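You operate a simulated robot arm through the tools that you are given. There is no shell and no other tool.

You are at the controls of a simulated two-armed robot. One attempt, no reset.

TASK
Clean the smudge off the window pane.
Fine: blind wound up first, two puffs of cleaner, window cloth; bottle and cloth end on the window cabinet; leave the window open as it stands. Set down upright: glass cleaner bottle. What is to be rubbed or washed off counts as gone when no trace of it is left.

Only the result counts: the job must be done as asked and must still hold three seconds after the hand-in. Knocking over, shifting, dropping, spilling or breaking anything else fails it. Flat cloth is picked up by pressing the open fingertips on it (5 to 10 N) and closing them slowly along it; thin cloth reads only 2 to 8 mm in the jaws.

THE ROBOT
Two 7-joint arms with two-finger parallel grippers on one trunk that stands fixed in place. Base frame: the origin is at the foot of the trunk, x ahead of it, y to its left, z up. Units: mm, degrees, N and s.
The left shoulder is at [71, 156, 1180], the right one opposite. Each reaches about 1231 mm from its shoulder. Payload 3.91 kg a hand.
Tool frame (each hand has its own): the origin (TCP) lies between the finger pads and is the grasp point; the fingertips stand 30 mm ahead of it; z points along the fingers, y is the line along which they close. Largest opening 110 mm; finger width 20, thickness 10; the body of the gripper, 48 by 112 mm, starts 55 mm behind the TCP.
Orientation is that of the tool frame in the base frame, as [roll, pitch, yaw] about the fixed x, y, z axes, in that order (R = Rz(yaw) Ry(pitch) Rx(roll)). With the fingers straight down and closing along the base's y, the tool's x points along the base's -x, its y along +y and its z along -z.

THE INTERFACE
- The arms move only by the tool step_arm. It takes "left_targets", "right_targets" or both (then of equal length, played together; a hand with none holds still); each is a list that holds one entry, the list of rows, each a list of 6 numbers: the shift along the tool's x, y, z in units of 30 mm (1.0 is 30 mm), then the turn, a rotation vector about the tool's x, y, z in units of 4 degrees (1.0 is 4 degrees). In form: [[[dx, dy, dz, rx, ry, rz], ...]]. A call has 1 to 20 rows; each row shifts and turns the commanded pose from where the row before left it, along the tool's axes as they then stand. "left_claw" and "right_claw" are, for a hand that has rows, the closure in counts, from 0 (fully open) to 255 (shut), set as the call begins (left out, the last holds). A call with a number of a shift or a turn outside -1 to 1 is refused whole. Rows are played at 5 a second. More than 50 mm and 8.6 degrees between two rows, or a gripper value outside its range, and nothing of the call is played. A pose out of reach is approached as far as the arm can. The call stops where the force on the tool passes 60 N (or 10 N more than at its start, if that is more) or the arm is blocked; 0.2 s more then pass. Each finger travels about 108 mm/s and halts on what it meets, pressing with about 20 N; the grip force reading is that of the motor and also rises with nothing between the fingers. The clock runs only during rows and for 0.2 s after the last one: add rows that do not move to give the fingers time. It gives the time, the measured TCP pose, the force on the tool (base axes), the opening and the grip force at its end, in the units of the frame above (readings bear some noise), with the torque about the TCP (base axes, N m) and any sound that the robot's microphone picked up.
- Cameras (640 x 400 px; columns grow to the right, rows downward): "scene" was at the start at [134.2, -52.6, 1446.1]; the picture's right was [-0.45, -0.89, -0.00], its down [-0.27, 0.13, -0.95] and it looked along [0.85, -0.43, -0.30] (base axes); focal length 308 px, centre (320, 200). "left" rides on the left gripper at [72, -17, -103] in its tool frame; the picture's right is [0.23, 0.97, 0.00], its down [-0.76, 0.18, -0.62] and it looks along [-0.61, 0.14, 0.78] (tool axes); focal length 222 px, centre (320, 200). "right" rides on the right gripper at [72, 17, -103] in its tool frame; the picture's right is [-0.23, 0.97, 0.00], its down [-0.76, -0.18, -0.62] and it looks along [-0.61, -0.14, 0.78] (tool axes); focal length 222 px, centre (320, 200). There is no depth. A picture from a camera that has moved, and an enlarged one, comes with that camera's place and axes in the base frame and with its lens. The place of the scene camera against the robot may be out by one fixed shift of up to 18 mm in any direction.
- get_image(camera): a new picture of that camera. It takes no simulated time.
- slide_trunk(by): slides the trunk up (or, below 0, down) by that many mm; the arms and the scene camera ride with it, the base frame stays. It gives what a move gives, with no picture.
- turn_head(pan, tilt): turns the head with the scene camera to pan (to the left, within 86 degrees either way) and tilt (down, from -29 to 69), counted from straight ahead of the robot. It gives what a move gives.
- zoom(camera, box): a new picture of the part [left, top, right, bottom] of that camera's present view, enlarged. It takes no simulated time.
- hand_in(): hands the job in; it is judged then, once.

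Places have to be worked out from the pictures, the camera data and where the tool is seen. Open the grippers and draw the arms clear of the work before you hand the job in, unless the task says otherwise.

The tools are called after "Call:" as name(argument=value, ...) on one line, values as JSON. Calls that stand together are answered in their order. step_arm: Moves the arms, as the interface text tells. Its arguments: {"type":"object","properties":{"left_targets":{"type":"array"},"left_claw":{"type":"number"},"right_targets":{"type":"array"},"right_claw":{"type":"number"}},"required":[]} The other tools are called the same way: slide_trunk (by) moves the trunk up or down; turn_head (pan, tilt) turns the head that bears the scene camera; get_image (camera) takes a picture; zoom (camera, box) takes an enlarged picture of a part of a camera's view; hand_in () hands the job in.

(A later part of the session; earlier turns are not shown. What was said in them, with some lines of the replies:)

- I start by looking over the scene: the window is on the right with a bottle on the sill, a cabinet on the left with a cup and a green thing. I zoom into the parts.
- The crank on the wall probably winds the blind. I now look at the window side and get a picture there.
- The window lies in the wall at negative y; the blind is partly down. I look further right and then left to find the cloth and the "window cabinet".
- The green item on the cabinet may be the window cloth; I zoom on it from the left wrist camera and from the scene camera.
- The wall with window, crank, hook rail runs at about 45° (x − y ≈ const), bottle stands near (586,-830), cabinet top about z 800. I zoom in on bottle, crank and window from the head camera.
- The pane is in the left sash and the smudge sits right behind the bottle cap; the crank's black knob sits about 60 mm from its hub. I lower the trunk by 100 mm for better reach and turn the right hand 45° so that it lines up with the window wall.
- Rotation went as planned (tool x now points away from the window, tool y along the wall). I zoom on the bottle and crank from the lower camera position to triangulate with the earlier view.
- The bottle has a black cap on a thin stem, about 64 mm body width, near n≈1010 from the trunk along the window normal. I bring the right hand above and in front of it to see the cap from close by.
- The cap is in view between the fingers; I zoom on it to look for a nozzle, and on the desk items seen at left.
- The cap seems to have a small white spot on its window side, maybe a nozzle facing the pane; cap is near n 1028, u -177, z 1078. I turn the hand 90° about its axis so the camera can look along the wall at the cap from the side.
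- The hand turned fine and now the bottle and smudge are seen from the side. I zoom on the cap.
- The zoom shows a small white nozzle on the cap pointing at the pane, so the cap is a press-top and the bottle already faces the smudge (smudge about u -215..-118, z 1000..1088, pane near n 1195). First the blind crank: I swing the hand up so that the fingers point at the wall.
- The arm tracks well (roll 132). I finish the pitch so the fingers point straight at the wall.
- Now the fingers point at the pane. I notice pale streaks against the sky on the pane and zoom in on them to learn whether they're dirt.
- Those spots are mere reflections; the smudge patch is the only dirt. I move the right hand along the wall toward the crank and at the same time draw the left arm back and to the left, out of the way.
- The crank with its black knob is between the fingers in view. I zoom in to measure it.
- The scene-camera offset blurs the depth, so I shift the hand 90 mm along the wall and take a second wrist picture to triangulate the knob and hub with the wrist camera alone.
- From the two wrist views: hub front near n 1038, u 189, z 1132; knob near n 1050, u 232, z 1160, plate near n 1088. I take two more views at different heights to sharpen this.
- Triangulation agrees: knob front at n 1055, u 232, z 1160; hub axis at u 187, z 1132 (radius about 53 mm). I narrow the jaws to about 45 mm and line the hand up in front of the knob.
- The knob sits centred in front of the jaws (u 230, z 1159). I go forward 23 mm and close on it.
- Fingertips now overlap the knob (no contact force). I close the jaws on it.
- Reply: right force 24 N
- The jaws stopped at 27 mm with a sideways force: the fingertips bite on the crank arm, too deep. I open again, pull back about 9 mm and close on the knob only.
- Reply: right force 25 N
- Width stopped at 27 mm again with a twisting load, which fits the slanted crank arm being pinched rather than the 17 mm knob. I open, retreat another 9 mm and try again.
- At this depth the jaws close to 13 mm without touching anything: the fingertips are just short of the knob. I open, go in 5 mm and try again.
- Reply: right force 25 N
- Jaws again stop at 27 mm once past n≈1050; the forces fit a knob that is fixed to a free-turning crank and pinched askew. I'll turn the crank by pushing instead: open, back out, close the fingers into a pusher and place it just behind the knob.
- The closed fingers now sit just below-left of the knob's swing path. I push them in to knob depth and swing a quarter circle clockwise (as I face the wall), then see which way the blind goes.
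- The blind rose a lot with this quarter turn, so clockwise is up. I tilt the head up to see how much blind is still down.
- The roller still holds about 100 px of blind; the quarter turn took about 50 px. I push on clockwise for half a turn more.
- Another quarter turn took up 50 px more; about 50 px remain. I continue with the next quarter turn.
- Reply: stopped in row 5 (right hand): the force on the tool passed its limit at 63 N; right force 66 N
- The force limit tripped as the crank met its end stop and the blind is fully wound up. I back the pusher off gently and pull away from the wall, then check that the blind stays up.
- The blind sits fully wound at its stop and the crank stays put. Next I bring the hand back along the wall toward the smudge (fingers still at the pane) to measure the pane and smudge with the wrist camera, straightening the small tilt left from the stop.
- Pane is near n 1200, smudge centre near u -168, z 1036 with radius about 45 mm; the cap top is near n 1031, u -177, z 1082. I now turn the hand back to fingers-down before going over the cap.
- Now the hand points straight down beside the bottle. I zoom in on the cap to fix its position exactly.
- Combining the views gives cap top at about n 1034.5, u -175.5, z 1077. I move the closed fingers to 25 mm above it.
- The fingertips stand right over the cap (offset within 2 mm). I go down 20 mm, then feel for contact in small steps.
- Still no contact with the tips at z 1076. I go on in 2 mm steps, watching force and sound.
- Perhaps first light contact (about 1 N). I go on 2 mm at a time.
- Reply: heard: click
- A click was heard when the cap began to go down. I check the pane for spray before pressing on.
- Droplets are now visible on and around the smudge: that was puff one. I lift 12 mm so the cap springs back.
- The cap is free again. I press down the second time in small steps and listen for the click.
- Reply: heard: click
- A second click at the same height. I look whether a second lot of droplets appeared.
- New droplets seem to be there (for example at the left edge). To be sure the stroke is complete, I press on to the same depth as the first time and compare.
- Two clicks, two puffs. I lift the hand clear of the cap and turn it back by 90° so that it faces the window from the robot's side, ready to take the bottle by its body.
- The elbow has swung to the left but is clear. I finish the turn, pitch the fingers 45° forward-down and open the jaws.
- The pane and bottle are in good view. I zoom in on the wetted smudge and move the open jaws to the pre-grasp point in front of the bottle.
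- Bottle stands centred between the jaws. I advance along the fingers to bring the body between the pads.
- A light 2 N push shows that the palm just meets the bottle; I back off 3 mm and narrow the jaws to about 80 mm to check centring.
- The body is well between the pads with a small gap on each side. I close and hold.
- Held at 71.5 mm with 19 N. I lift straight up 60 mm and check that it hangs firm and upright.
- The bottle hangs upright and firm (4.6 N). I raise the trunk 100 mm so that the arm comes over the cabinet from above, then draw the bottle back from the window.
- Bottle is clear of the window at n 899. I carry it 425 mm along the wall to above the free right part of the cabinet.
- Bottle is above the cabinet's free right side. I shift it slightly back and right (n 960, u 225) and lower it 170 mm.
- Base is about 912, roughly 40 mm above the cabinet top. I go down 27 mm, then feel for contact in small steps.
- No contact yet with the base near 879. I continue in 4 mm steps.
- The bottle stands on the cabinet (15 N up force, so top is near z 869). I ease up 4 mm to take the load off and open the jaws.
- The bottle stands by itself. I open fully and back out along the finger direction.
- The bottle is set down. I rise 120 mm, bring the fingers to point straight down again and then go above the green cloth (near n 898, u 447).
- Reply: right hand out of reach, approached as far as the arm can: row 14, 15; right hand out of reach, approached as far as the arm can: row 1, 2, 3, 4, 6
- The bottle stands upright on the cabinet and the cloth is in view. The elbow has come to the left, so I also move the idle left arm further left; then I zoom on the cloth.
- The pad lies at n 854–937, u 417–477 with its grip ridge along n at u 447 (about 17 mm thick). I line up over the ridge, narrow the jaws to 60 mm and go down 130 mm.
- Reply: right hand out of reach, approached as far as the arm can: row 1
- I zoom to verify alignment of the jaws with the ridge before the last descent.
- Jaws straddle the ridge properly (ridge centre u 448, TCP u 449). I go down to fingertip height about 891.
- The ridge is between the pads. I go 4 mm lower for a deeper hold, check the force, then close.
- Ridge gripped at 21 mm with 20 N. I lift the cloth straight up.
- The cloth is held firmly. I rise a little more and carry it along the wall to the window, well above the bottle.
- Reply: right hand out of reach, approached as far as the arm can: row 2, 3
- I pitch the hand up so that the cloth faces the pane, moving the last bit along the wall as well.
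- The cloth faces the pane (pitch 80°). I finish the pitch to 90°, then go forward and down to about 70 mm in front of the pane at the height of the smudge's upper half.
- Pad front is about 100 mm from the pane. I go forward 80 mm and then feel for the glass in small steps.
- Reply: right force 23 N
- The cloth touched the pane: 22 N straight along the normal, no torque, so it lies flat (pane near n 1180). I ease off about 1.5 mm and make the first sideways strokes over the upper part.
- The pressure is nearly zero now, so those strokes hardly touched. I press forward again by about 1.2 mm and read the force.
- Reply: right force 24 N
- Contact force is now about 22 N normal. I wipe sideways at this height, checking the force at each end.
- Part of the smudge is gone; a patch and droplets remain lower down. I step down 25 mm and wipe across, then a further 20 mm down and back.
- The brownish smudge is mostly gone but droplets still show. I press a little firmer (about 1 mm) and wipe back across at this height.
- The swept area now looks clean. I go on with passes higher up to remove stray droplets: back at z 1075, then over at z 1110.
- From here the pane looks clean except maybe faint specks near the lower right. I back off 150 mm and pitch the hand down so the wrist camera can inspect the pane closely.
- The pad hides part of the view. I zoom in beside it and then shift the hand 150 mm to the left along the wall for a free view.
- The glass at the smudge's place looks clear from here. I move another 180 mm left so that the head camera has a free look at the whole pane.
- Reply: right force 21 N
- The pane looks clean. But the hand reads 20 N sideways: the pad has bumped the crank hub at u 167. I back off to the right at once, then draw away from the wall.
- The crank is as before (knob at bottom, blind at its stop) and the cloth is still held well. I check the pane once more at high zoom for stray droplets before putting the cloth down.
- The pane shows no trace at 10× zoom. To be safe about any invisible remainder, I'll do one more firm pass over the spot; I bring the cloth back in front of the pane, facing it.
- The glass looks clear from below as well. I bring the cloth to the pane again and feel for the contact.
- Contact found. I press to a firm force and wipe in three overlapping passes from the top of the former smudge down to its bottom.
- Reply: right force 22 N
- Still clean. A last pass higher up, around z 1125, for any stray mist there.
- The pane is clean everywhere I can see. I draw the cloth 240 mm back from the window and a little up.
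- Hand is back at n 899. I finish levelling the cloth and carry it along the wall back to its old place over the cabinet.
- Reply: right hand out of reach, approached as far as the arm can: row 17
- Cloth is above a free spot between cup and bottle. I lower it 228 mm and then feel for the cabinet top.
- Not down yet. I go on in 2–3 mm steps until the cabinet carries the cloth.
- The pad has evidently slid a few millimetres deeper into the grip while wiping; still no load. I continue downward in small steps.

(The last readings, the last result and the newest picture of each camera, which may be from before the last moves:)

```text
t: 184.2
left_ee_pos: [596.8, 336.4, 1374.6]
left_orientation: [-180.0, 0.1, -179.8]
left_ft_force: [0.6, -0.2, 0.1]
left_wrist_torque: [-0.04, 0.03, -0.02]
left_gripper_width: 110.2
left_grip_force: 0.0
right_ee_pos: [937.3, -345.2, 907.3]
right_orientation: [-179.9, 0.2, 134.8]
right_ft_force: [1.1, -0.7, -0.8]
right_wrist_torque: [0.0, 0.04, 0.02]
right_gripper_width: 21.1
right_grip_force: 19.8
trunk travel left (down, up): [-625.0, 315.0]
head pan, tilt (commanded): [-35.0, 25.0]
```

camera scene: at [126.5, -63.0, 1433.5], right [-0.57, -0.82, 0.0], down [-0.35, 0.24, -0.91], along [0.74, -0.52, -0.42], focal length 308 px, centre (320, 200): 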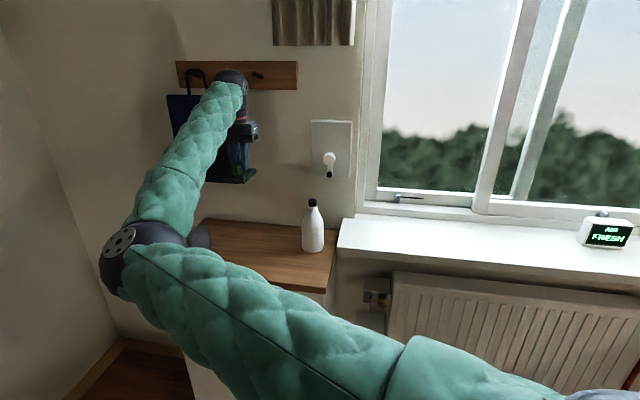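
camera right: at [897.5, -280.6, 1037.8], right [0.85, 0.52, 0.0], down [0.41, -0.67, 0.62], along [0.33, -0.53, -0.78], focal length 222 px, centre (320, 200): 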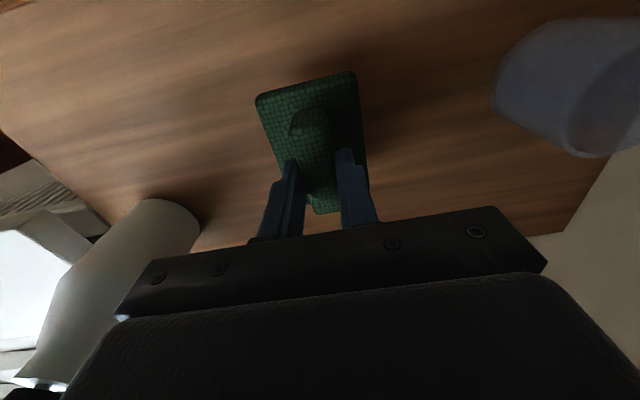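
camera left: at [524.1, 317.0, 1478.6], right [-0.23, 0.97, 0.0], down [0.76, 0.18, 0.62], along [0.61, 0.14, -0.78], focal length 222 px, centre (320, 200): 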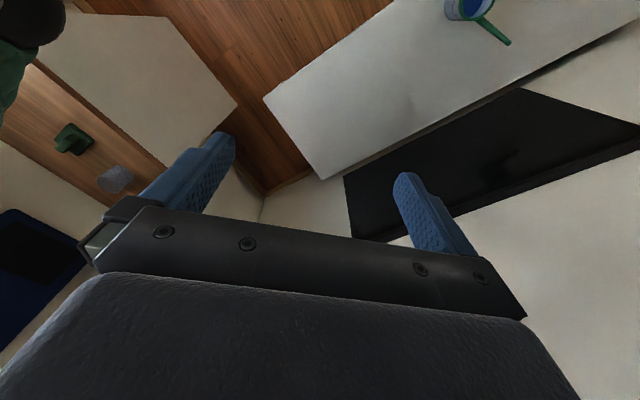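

Still no load at TCP 907. I look closely at pad and table.

Call:
zoom(camera="right", box=[230, 50, 400, 220])

Call:
zoom(camera="scene", box=[230, 210, 290, 260])

Call:
get_image(camera="left")

```text
2.35 times, centred on (315, 135) of right
camera zoom: at [898.1, -281.1, 1012.1], right [0.85, 0.52, 0.0], down [0.41, -0.67, 0.62], along [0.33, -0.53, -0.78], focal length 523 px, centre (332, 353)
```

zoom: 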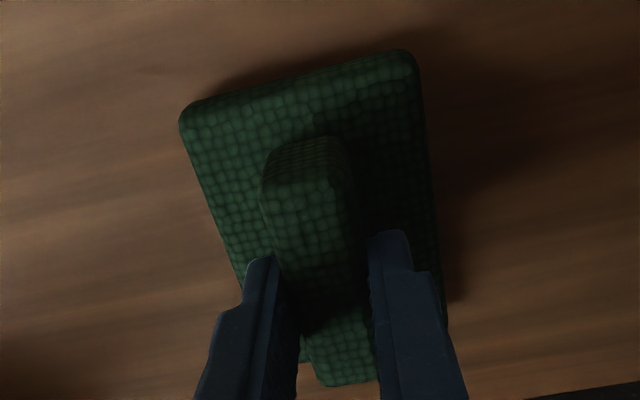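

```text
8.00 times, centred on (260, 235) of scene
camera zoom: at [126.3, -62.9, 1433.5], right [-0.57, -0.82, 0.0], down [-0.35, 0.24, -0.91], along [0.74, -0.52, -0.42], focal length 2467 px, centre (800, -80)
```

zoom: 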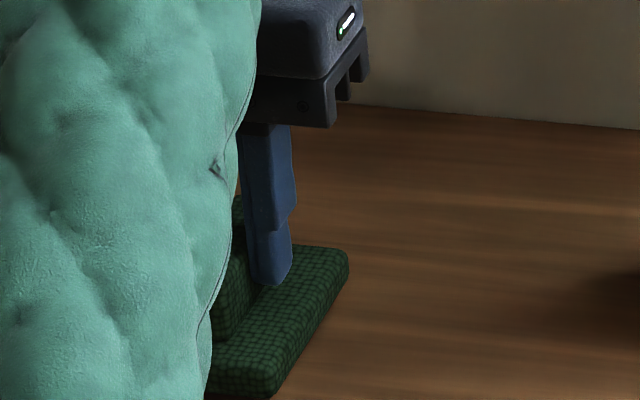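

```text
taken
camera left: at [523.5, 317.8, 1478.6], right [-0.23, 0.97, 0.0], down [0.76, 0.18, 0.62], along [0.61, 0.14, -0.78], focal length 222 px, centre (320, 200)
```

left: 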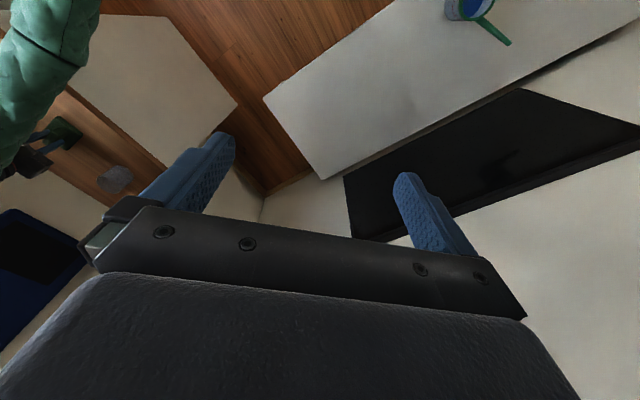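

Fingers now rest close to the pad's top; the pad seems just above the table. I continue down in 1.5 mm steps.

Call:
step_arm(right_targets=[[[0, 0, 0.05, 0, 0, 0], [0, 0, 0, 0, 0, 0]]])

Call:
step_arm(right_targets=[[[0, 0, 0.05, 0, 0, 0], [0, 0, 0, 0, 0, 0]]])

Call:
step_arm(right_targets=[[[0, 0, 0.05, 0, 0, 0], [0, 0, 0, 0, 0, 0]]])

```text
t: 184.8
left_ee_pos: [595.6, 335.0, 1373.8]
left_orientation: [-180.0, 0.0, -179.8]
left_ft_force: [0.5, 0.6, -0.1]
left_wrist_torque: [-0.01, 0.01, -0.01]
left_gripper_width: 110.1
left_grip_force: 0.0
right_ee_pos: [938.2, -345.1, 906.5]
right_orientation: [-180.0, 0.0, 134.9]
right_ft_force: [0.6, 1.0, -0.5]
right_wrist_torque: [0.0, -0.04, -0.02]
right_gripper_width: 21.1
right_grip_force: 19.7
trunk travel left (down, up): [-625.0, 315.0]
head pan, tilt (commanded): [-35.0, 25.0]
```

```text
t: 185.4
left_ee_pos: [595.3, 336.5, 1375.8]
left_orientation: [180.0, 0.0, -179.8]
left_ft_force: [0.7, 0.5, 0.8]
left_wrist_torque: [-0.01, 0.01, 0.0]
left_gripper_width: 109.9
left_grip_force: 0.0
right_ee_pos: [937.6, -344.2, 904.5]
right_orientation: [-180.0, 0.1, 134.5]
right_ft_force: [0.5, 1.1, 0.9]
right_wrist_torque: [0.05, 0.05, -0.02]
right_gripper_width: 21.0
right_grip_force: 19.9
trunk travel left (down, up): [-625.0, 315.0]
head pan, tilt (commanded): [-35.0, 25.0]
```

```text
t: 186.0
left_ee_pos: [596.1, 335.6, 1374.6]
left_orientation: [180.0, 0.1, -179.8]
left_ft_force: [0.8, 0.2, -0.2]
left_wrist_torque: [0.04, -0.02, 0.0]
left_gripper_width: 109.9
left_grip_force: 0.0
right_ee_pos: [937.0, -344.4, 904.7]
right_orientation: [-180.0, 0.1, 134.7]
right_ft_force: [3.1, -1.5, 9.4]
right_wrist_torque: [0.26, 0.2, -0.07]
right_gripper_width: 20.7
right_grip_force: 19.8
trunk travel left (down, up): [-625.0, 315.0]
head pan, tilt (commanded): [-35.0, 25.0]
```

The cloth is down (9 N). I ease off a millimetre and open the jaws moderately, then rise straight up.

Call:
step_arm(right_targets=[[[0, 0, -0.03, 0, 0, 0], [0, 0, 0, 0, 0, 0]]])

Call:
step_arm(right_targets=[[[0, 0, 0, 0, 0, 0], [0, 0, 0, 0, 0, 0], [0, 0, 0, 0, 0, 0]]], right_claw=130)

Call:
step_arm(right_targets=[[[0, 0, -0.3, 0, 0, 0], [0, 0, -0.7, 0, 0, 0], [0, 0, -1, 0, 0, 0], [0, 0, -1, 0, 0, 0], [0, 0, -1, 0, 0, 0], [0, 0, -1, 0, 0, 0], [0, 0, -1, 0, 0, 0], [0, 0, 0, 0, 0, 0]]])

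Call:
get_image(camera="right")

Call:
get_image(camera="scene")

```text
t: 186.6
left_ee_pos: [595.2, 336.6, 1375.3]
left_orientation: [180.0, 0.0, -179.8]
left_ft_force: [0.1, 0.7, 1.0]
left_wrist_torque: [-0.01, 0.04, -0.01]
left_gripper_width: 109.9
left_grip_force: 0.1
right_ee_pos: [936.2, -345.4, 904.9]
right_orientation: [-180.0, 0.1, 134.8]
right_ft_force: [2.6, -1.5, 7.4]
right_wrist_torque: [-0.02, -0.04, -0.03]
right_gripper_width: 20.8
right_grip_force: 19.8
trunk travel left (down, up): [-625.0, 315.0]
head pan, tilt (commanded): [-35.0, 25.0]
```

```text
t: 187.4
left_ee_pos: [596.6, 335.6, 1374.4]
left_orientation: [180.0, 0.0, -179.8]
left_ft_force: [-0.4, 0.8, 0.6]
left_wrist_torque: [0.01, 0.02, 0.04]
left_gripper_width: 110.0
left_grip_force: 0.0
right_ee_pos: [937.5, -345.2, 904.8]
right_orientation: [-180.0, 0.1, 134.8]
right_ft_force: [0.3, -0.4, 0.4]
right_wrist_torque: [0.01, -0.01, -0.04]
right_gripper_width: 53.8
right_grip_force: 0.0
trunk travel left (down, up): [-625.0, 315.0]
head pan, tilt (commanded): [-35.0, 25.0]
```

```text
t: 189.2
left_ee_pos: [597.6, 335.6, 1374.4]
left_orientation: [-180.0, -0.1, -179.8]
left_ft_force: [0.2, 0.5, 0.2]
left_wrist_torque: [0.02, -0.01, -0.02]
left_gripper_width: 110.1
left_grip_force: 0.1
right_ee_pos: [936.9, -345.0, 1083.8]
right_orientation: [-179.9, 0.0, 134.8]
right_ft_force: [0.2, 0.8, -0.1]
right_wrist_torque: [0.01, 0.03, 0.0]
right_gripper_width: 53.9
right_grip_force: 0.0
trunk travel left (down, up): [-625.0, 315.0]
head pan, tilt (commanded): [-35.0, 25.0]
```

```text
taken
camera right: at [897.7, -281.6, 1187.6], right [0.85, 0.52, 0.0], down [0.41, -0.67, 0.62], along [0.33, -0.53, -0.78], focal length 222 px, centre (320, 200)
```

right: 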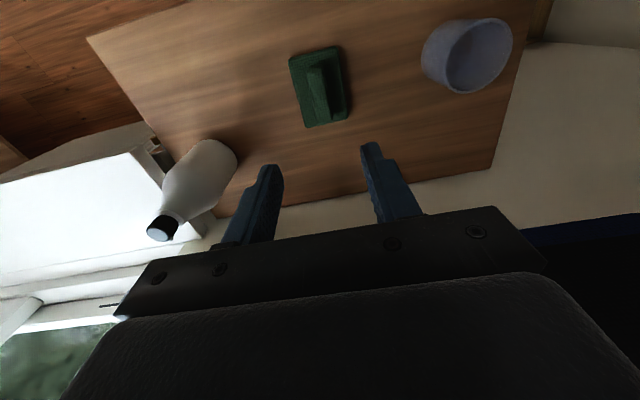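

```text
taken
camera scene: at [126.9, -63.2, 1433.4], right [-0.57, -0.82, 0.0], down [-0.35, 0.24, -0.91], along [0.74, -0.52, -0.42], focal length 308 px, centre (320, 200)
```

scene: 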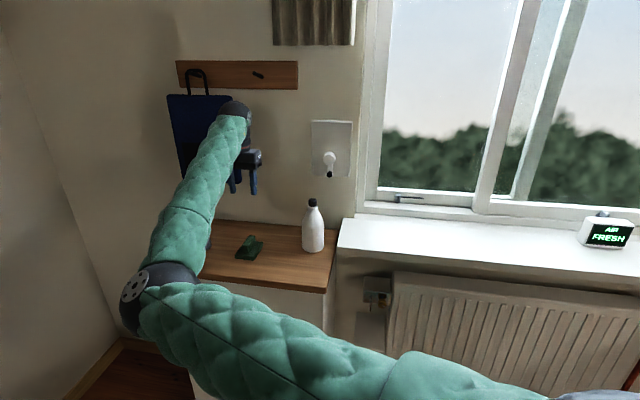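

Cloth, bottle and cup all stand well on the cabinet. I raise the right hand, open it fully and draw it back toward the robot, away from everything.

Call:
step_arm(right_targets=[[[0, 0, -1, 0, 0, 0], [0, 0, -1, 0, 0, 0], [0, 0, -1, 0, 0, 0], [0.7, -0.9, 0, 0, 0, 0], [0.7, -0.9, 0, 0, 0, 0], [0.7, -0.9, 0, 0, 0, 0], [0.7, -0.9, 0, 0, 0, 0], [0.7, -0.9, 0, 0, 0, 0], [0.7, -0.9, 0, 0, 0, 0], [0.7, -0.9, 0, 0, 0, 0], [0.7, -0.9, 0, 0, 0, 0], [0.7, -0.9, 0, 0, 0, 0], [0.7, -0.9, 0, 0, 0, 0], [0.7, -0.9, 0, 0, 0, 0], [0.7, -0.9, 0, 0, 0, 0], [0, 0, 0, 0, 0, 0]]], right_claw=0)

Call:
get_image(camera="scene")

Call:
turn_head(pan=-50, tilt=-8)

Call:
get_image(camera="scene")

```text
t: 192.6
left_ee_pos: [595.6, 335.7, 1373.8]
left_orientation: [-180.0, 0.0, -179.8]
left_ft_force: [0.2, -0.5, 0.6]
left_wrist_torque: [-0.01, 0.02, -0.02]
left_gripper_width: 109.8
left_grip_force: 0.1
right_ee_pos: [608.1, -508.0, 1171.3]
right_orientation: [180.0, 0.0, 134.8]
right_ft_force: [-0.6, -0.5, 0.1]
right_wrist_torque: [0.01, 0.0, -0.02]
right_gripper_width: 110.3
right_grip_force: 0.1
right hand out of reach, approached as far as the arm can: row 4, 5, 6, 7, 8, 9, 10, 11, 12, 13
trunk travel left (down, up): [-625.0, 315.0]
head pan, tilt (commanded): [-35.0, 25.0]
```

```text
taken
camera scene: at [126.8, -62.9, 1433.4], right [-0.57, -0.82, 0.0], down [-0.35, 0.24, -0.91], along [0.74, -0.52, -0.42], focal length 308 px, centre (320, 200)
```

scene: 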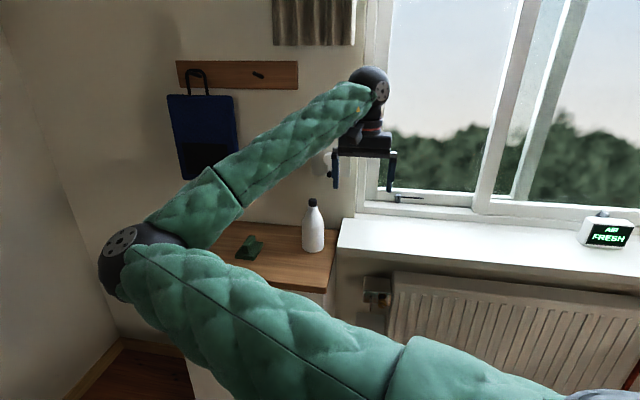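

```text
t: 193.6
left_ee_pos: [595.8, 335.3, 1375.6]
left_orientation: [179.9, 0.1, -179.8]
left_ft_force: [-0.2, 0.2, -0.8]
left_wrist_torque: [0.0, -0.02, -0.03]
left_gripper_width: 109.9
left_grip_force: 0.1
right_ee_pos: [608.0, -507.7, 1171.9]
right_orientation: [179.9, 0.0, 134.8]
right_ft_force: [0.4, -0.1, 0.6]
right_wrist_torque: [-0.01, -0.01, 0.0]
right_gripper_width: 110.1
right_grip_force: 0.0
trunk travel left (down, up): [-625.0, 315.0]
head pan, tilt (commanded): [-50.0, -8.0]
```

```text
taken
camera scene: at [106.0, -75.7, 1486.1], right [-0.77, -0.64, 0.0], down [0.09, -0.11, -0.99], along [0.64, -0.76, 0.14], focal length 308 px, centre (320, 200)
```

scene: 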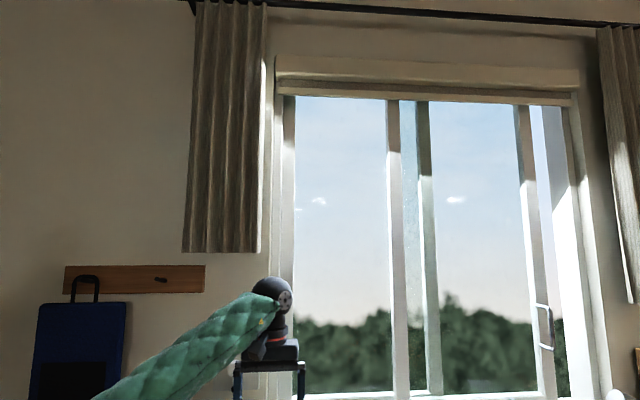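

The blind stays wound up and the window stands as before. I draw the right hand a bit farther off toward its own side.

Call:
step_arm(right_targets=[[[0, -0.8, 0, 0, 0, 0], [0, -0.8, 0, 0, 0, 0], [0, -0.8, 0, 0, 0, 0], [0.3, -0.8, -0.3, 0, 0, 0], [0.5, -0.5, -0.5, 0, 0, 0], [0.5, 0, -0.5, 0, 0, 0], [0.5, 0, -0.5, 0, 0, 0], [0.5, 0, -0.5, 0, 0, 0], [0, 0, 0, 0, 0, 0]]])

Call:
turn_head(pan=-45, tilt=20)

Call:
get_image(camera="scene")

Call:
get_image(camera="left")

```text
t: 195.6
left_ee_pos: [596.6, 335.9, 1376.3]
left_orientation: [179.9, 0.0, -179.8]
left_ft_force: [0.7, 0.0, 0.4]
left_wrist_torque: [0.03, 0.03, 0.02]
left_gripper_width: 110.0
left_grip_force: 0.0
right_ee_pos: [480.9, -537.0, 1240.2]
right_orientation: [-180.0, 0.1, 134.8]
right_ft_force: [-0.1, -0.5, -0.5]
right_wrist_torque: [0.01, 0.02, 0.0]
right_gripper_width: 109.8
right_grip_force: 0.1
trunk travel left (down, up): [-625.0, 315.0]
head pan, tilt (commanded): [-50.0, -8.0]
```

```text
t: 196.5
left_ee_pos: [595.3, 335.3, 1374.7]
left_orientation: [-180.0, 0.0, -179.8]
left_ft_force: [-0.8, -0.2, -1.0]
left_wrist_torque: [0.02, 0.0, 0.0]
left_gripper_width: 110.1
left_grip_force: 0.1
right_ee_pos: [481.4, -536.6, 1240.7]
right_orientation: [-179.9, 0.0, 134.7]
right_ft_force: [-0.6, 0.2, 0.4]
right_wrist_torque: [-0.05, 0.01, 0.0]
right_gripper_width: 110.3
right_grip_force: 0.0
trunk travel left (down, up): [-625.0, 315.0]
head pan, tilt (commanded): [-45.0, 20.0]
```

```text
taken
camera scene: at [116.7, -76.1, 1441.6], right [-0.71, -0.71, 0.0], down [-0.24, 0.24, -0.94], along [0.66, -0.66, -0.34], focal length 308 px, centre (320, 200)
```

scene: 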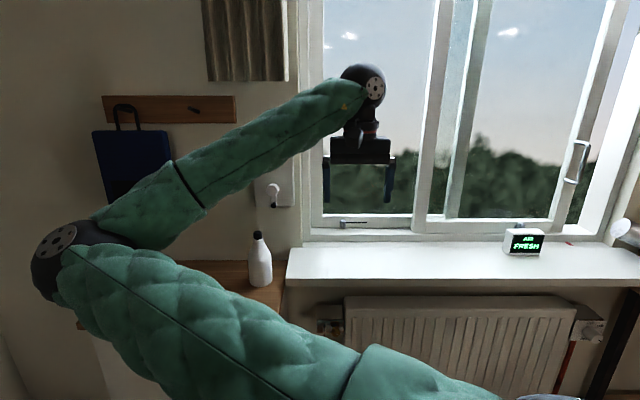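

```text
taken
camera left: at [523.5, 317.6, 1478.7], right [-0.23, 0.97, 0.0], down [0.76, 0.18, 0.62], along [0.61, 0.14, -0.78], focal length 222 px, centre (320, 200)
```

left: 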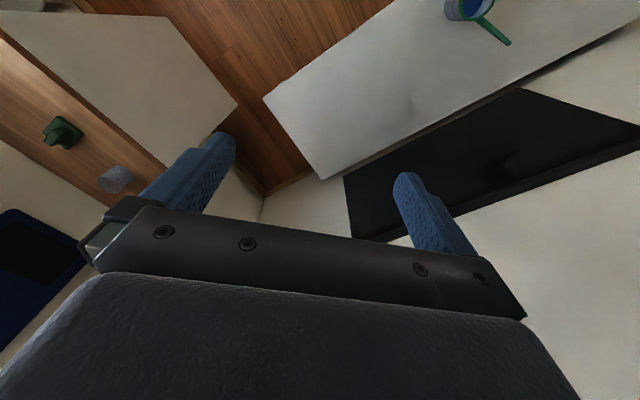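

Both arms are clear and open; cloth, cup and bottle stand on the cabinet. One last zoom at pane and bottle before handing in.

Call:
zoom(camera="scene", box=[315, 150, 425, 235])

Call:
zoom(camera="right", box=[0, 0, 640, 220])

```text
4.71 times, centred on (370, 192) of scene
camera zoom: at [116.7, -76.1, 1441.6], right [-0.71, -0.71, 0.0], down [-0.24, 0.24, -0.94], along [0.66, -0.66, -0.34], focal length 1451 px, centre (85, 235)
```

zoom: 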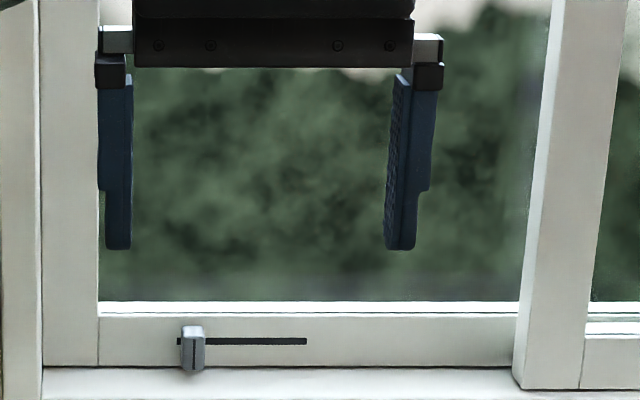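

```text
1.00 times, centred on (320, 110) of right (not enlarged: the box is as wide or as high as the picture)
camera zoom: at [442.1, -473.1, 1344.7], right [0.85, 0.52, 0.0], down [0.41, -0.67, 0.62], along [0.33, -0.53, -0.78], focal length 222 px, centre (320, 290)
```

zoom: 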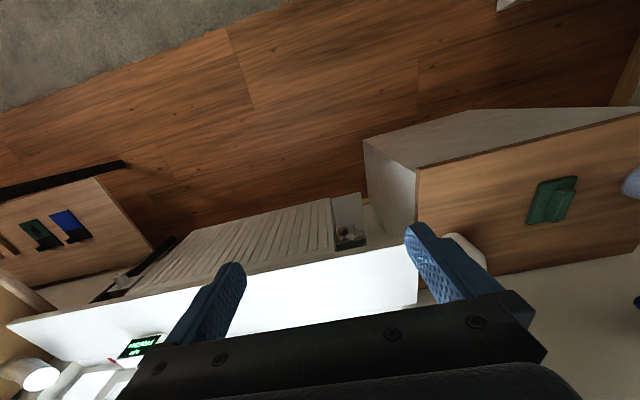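

The blind is wound up, the pane is clean, and the bottle (upright) and cloth are on the window cabinet. The window is untouched and both hands are open and clear, so I hand the job in.

Call:
hand_in()

```text
The job is handed in.
```

The smudge is off the window pane, and I have handed the job in. I haven't been told how it was judged.

- **Blind:** I wound it up to its end stop with the wall crank before anything else. It was still up when I last checked.
- **Cleaner:** I pressed the bottle's cap twice. Each press gave one click, and droplets showed on the smudge. I couldn't clearly tell the second lot of droplets from the first.
- **Cleaning:** I wiped the smudge and the area around it with the green cloth until I saw no trace, even zoomed in. Then I went over it once more.
- **Where things ended up:** The bottle stands upright on the window cabinet, with the cloth lying beside it. I did not move the window.

While I was moving the cloth away, it bumped the crank's hub with about 20 N. The crank and blind did not move.
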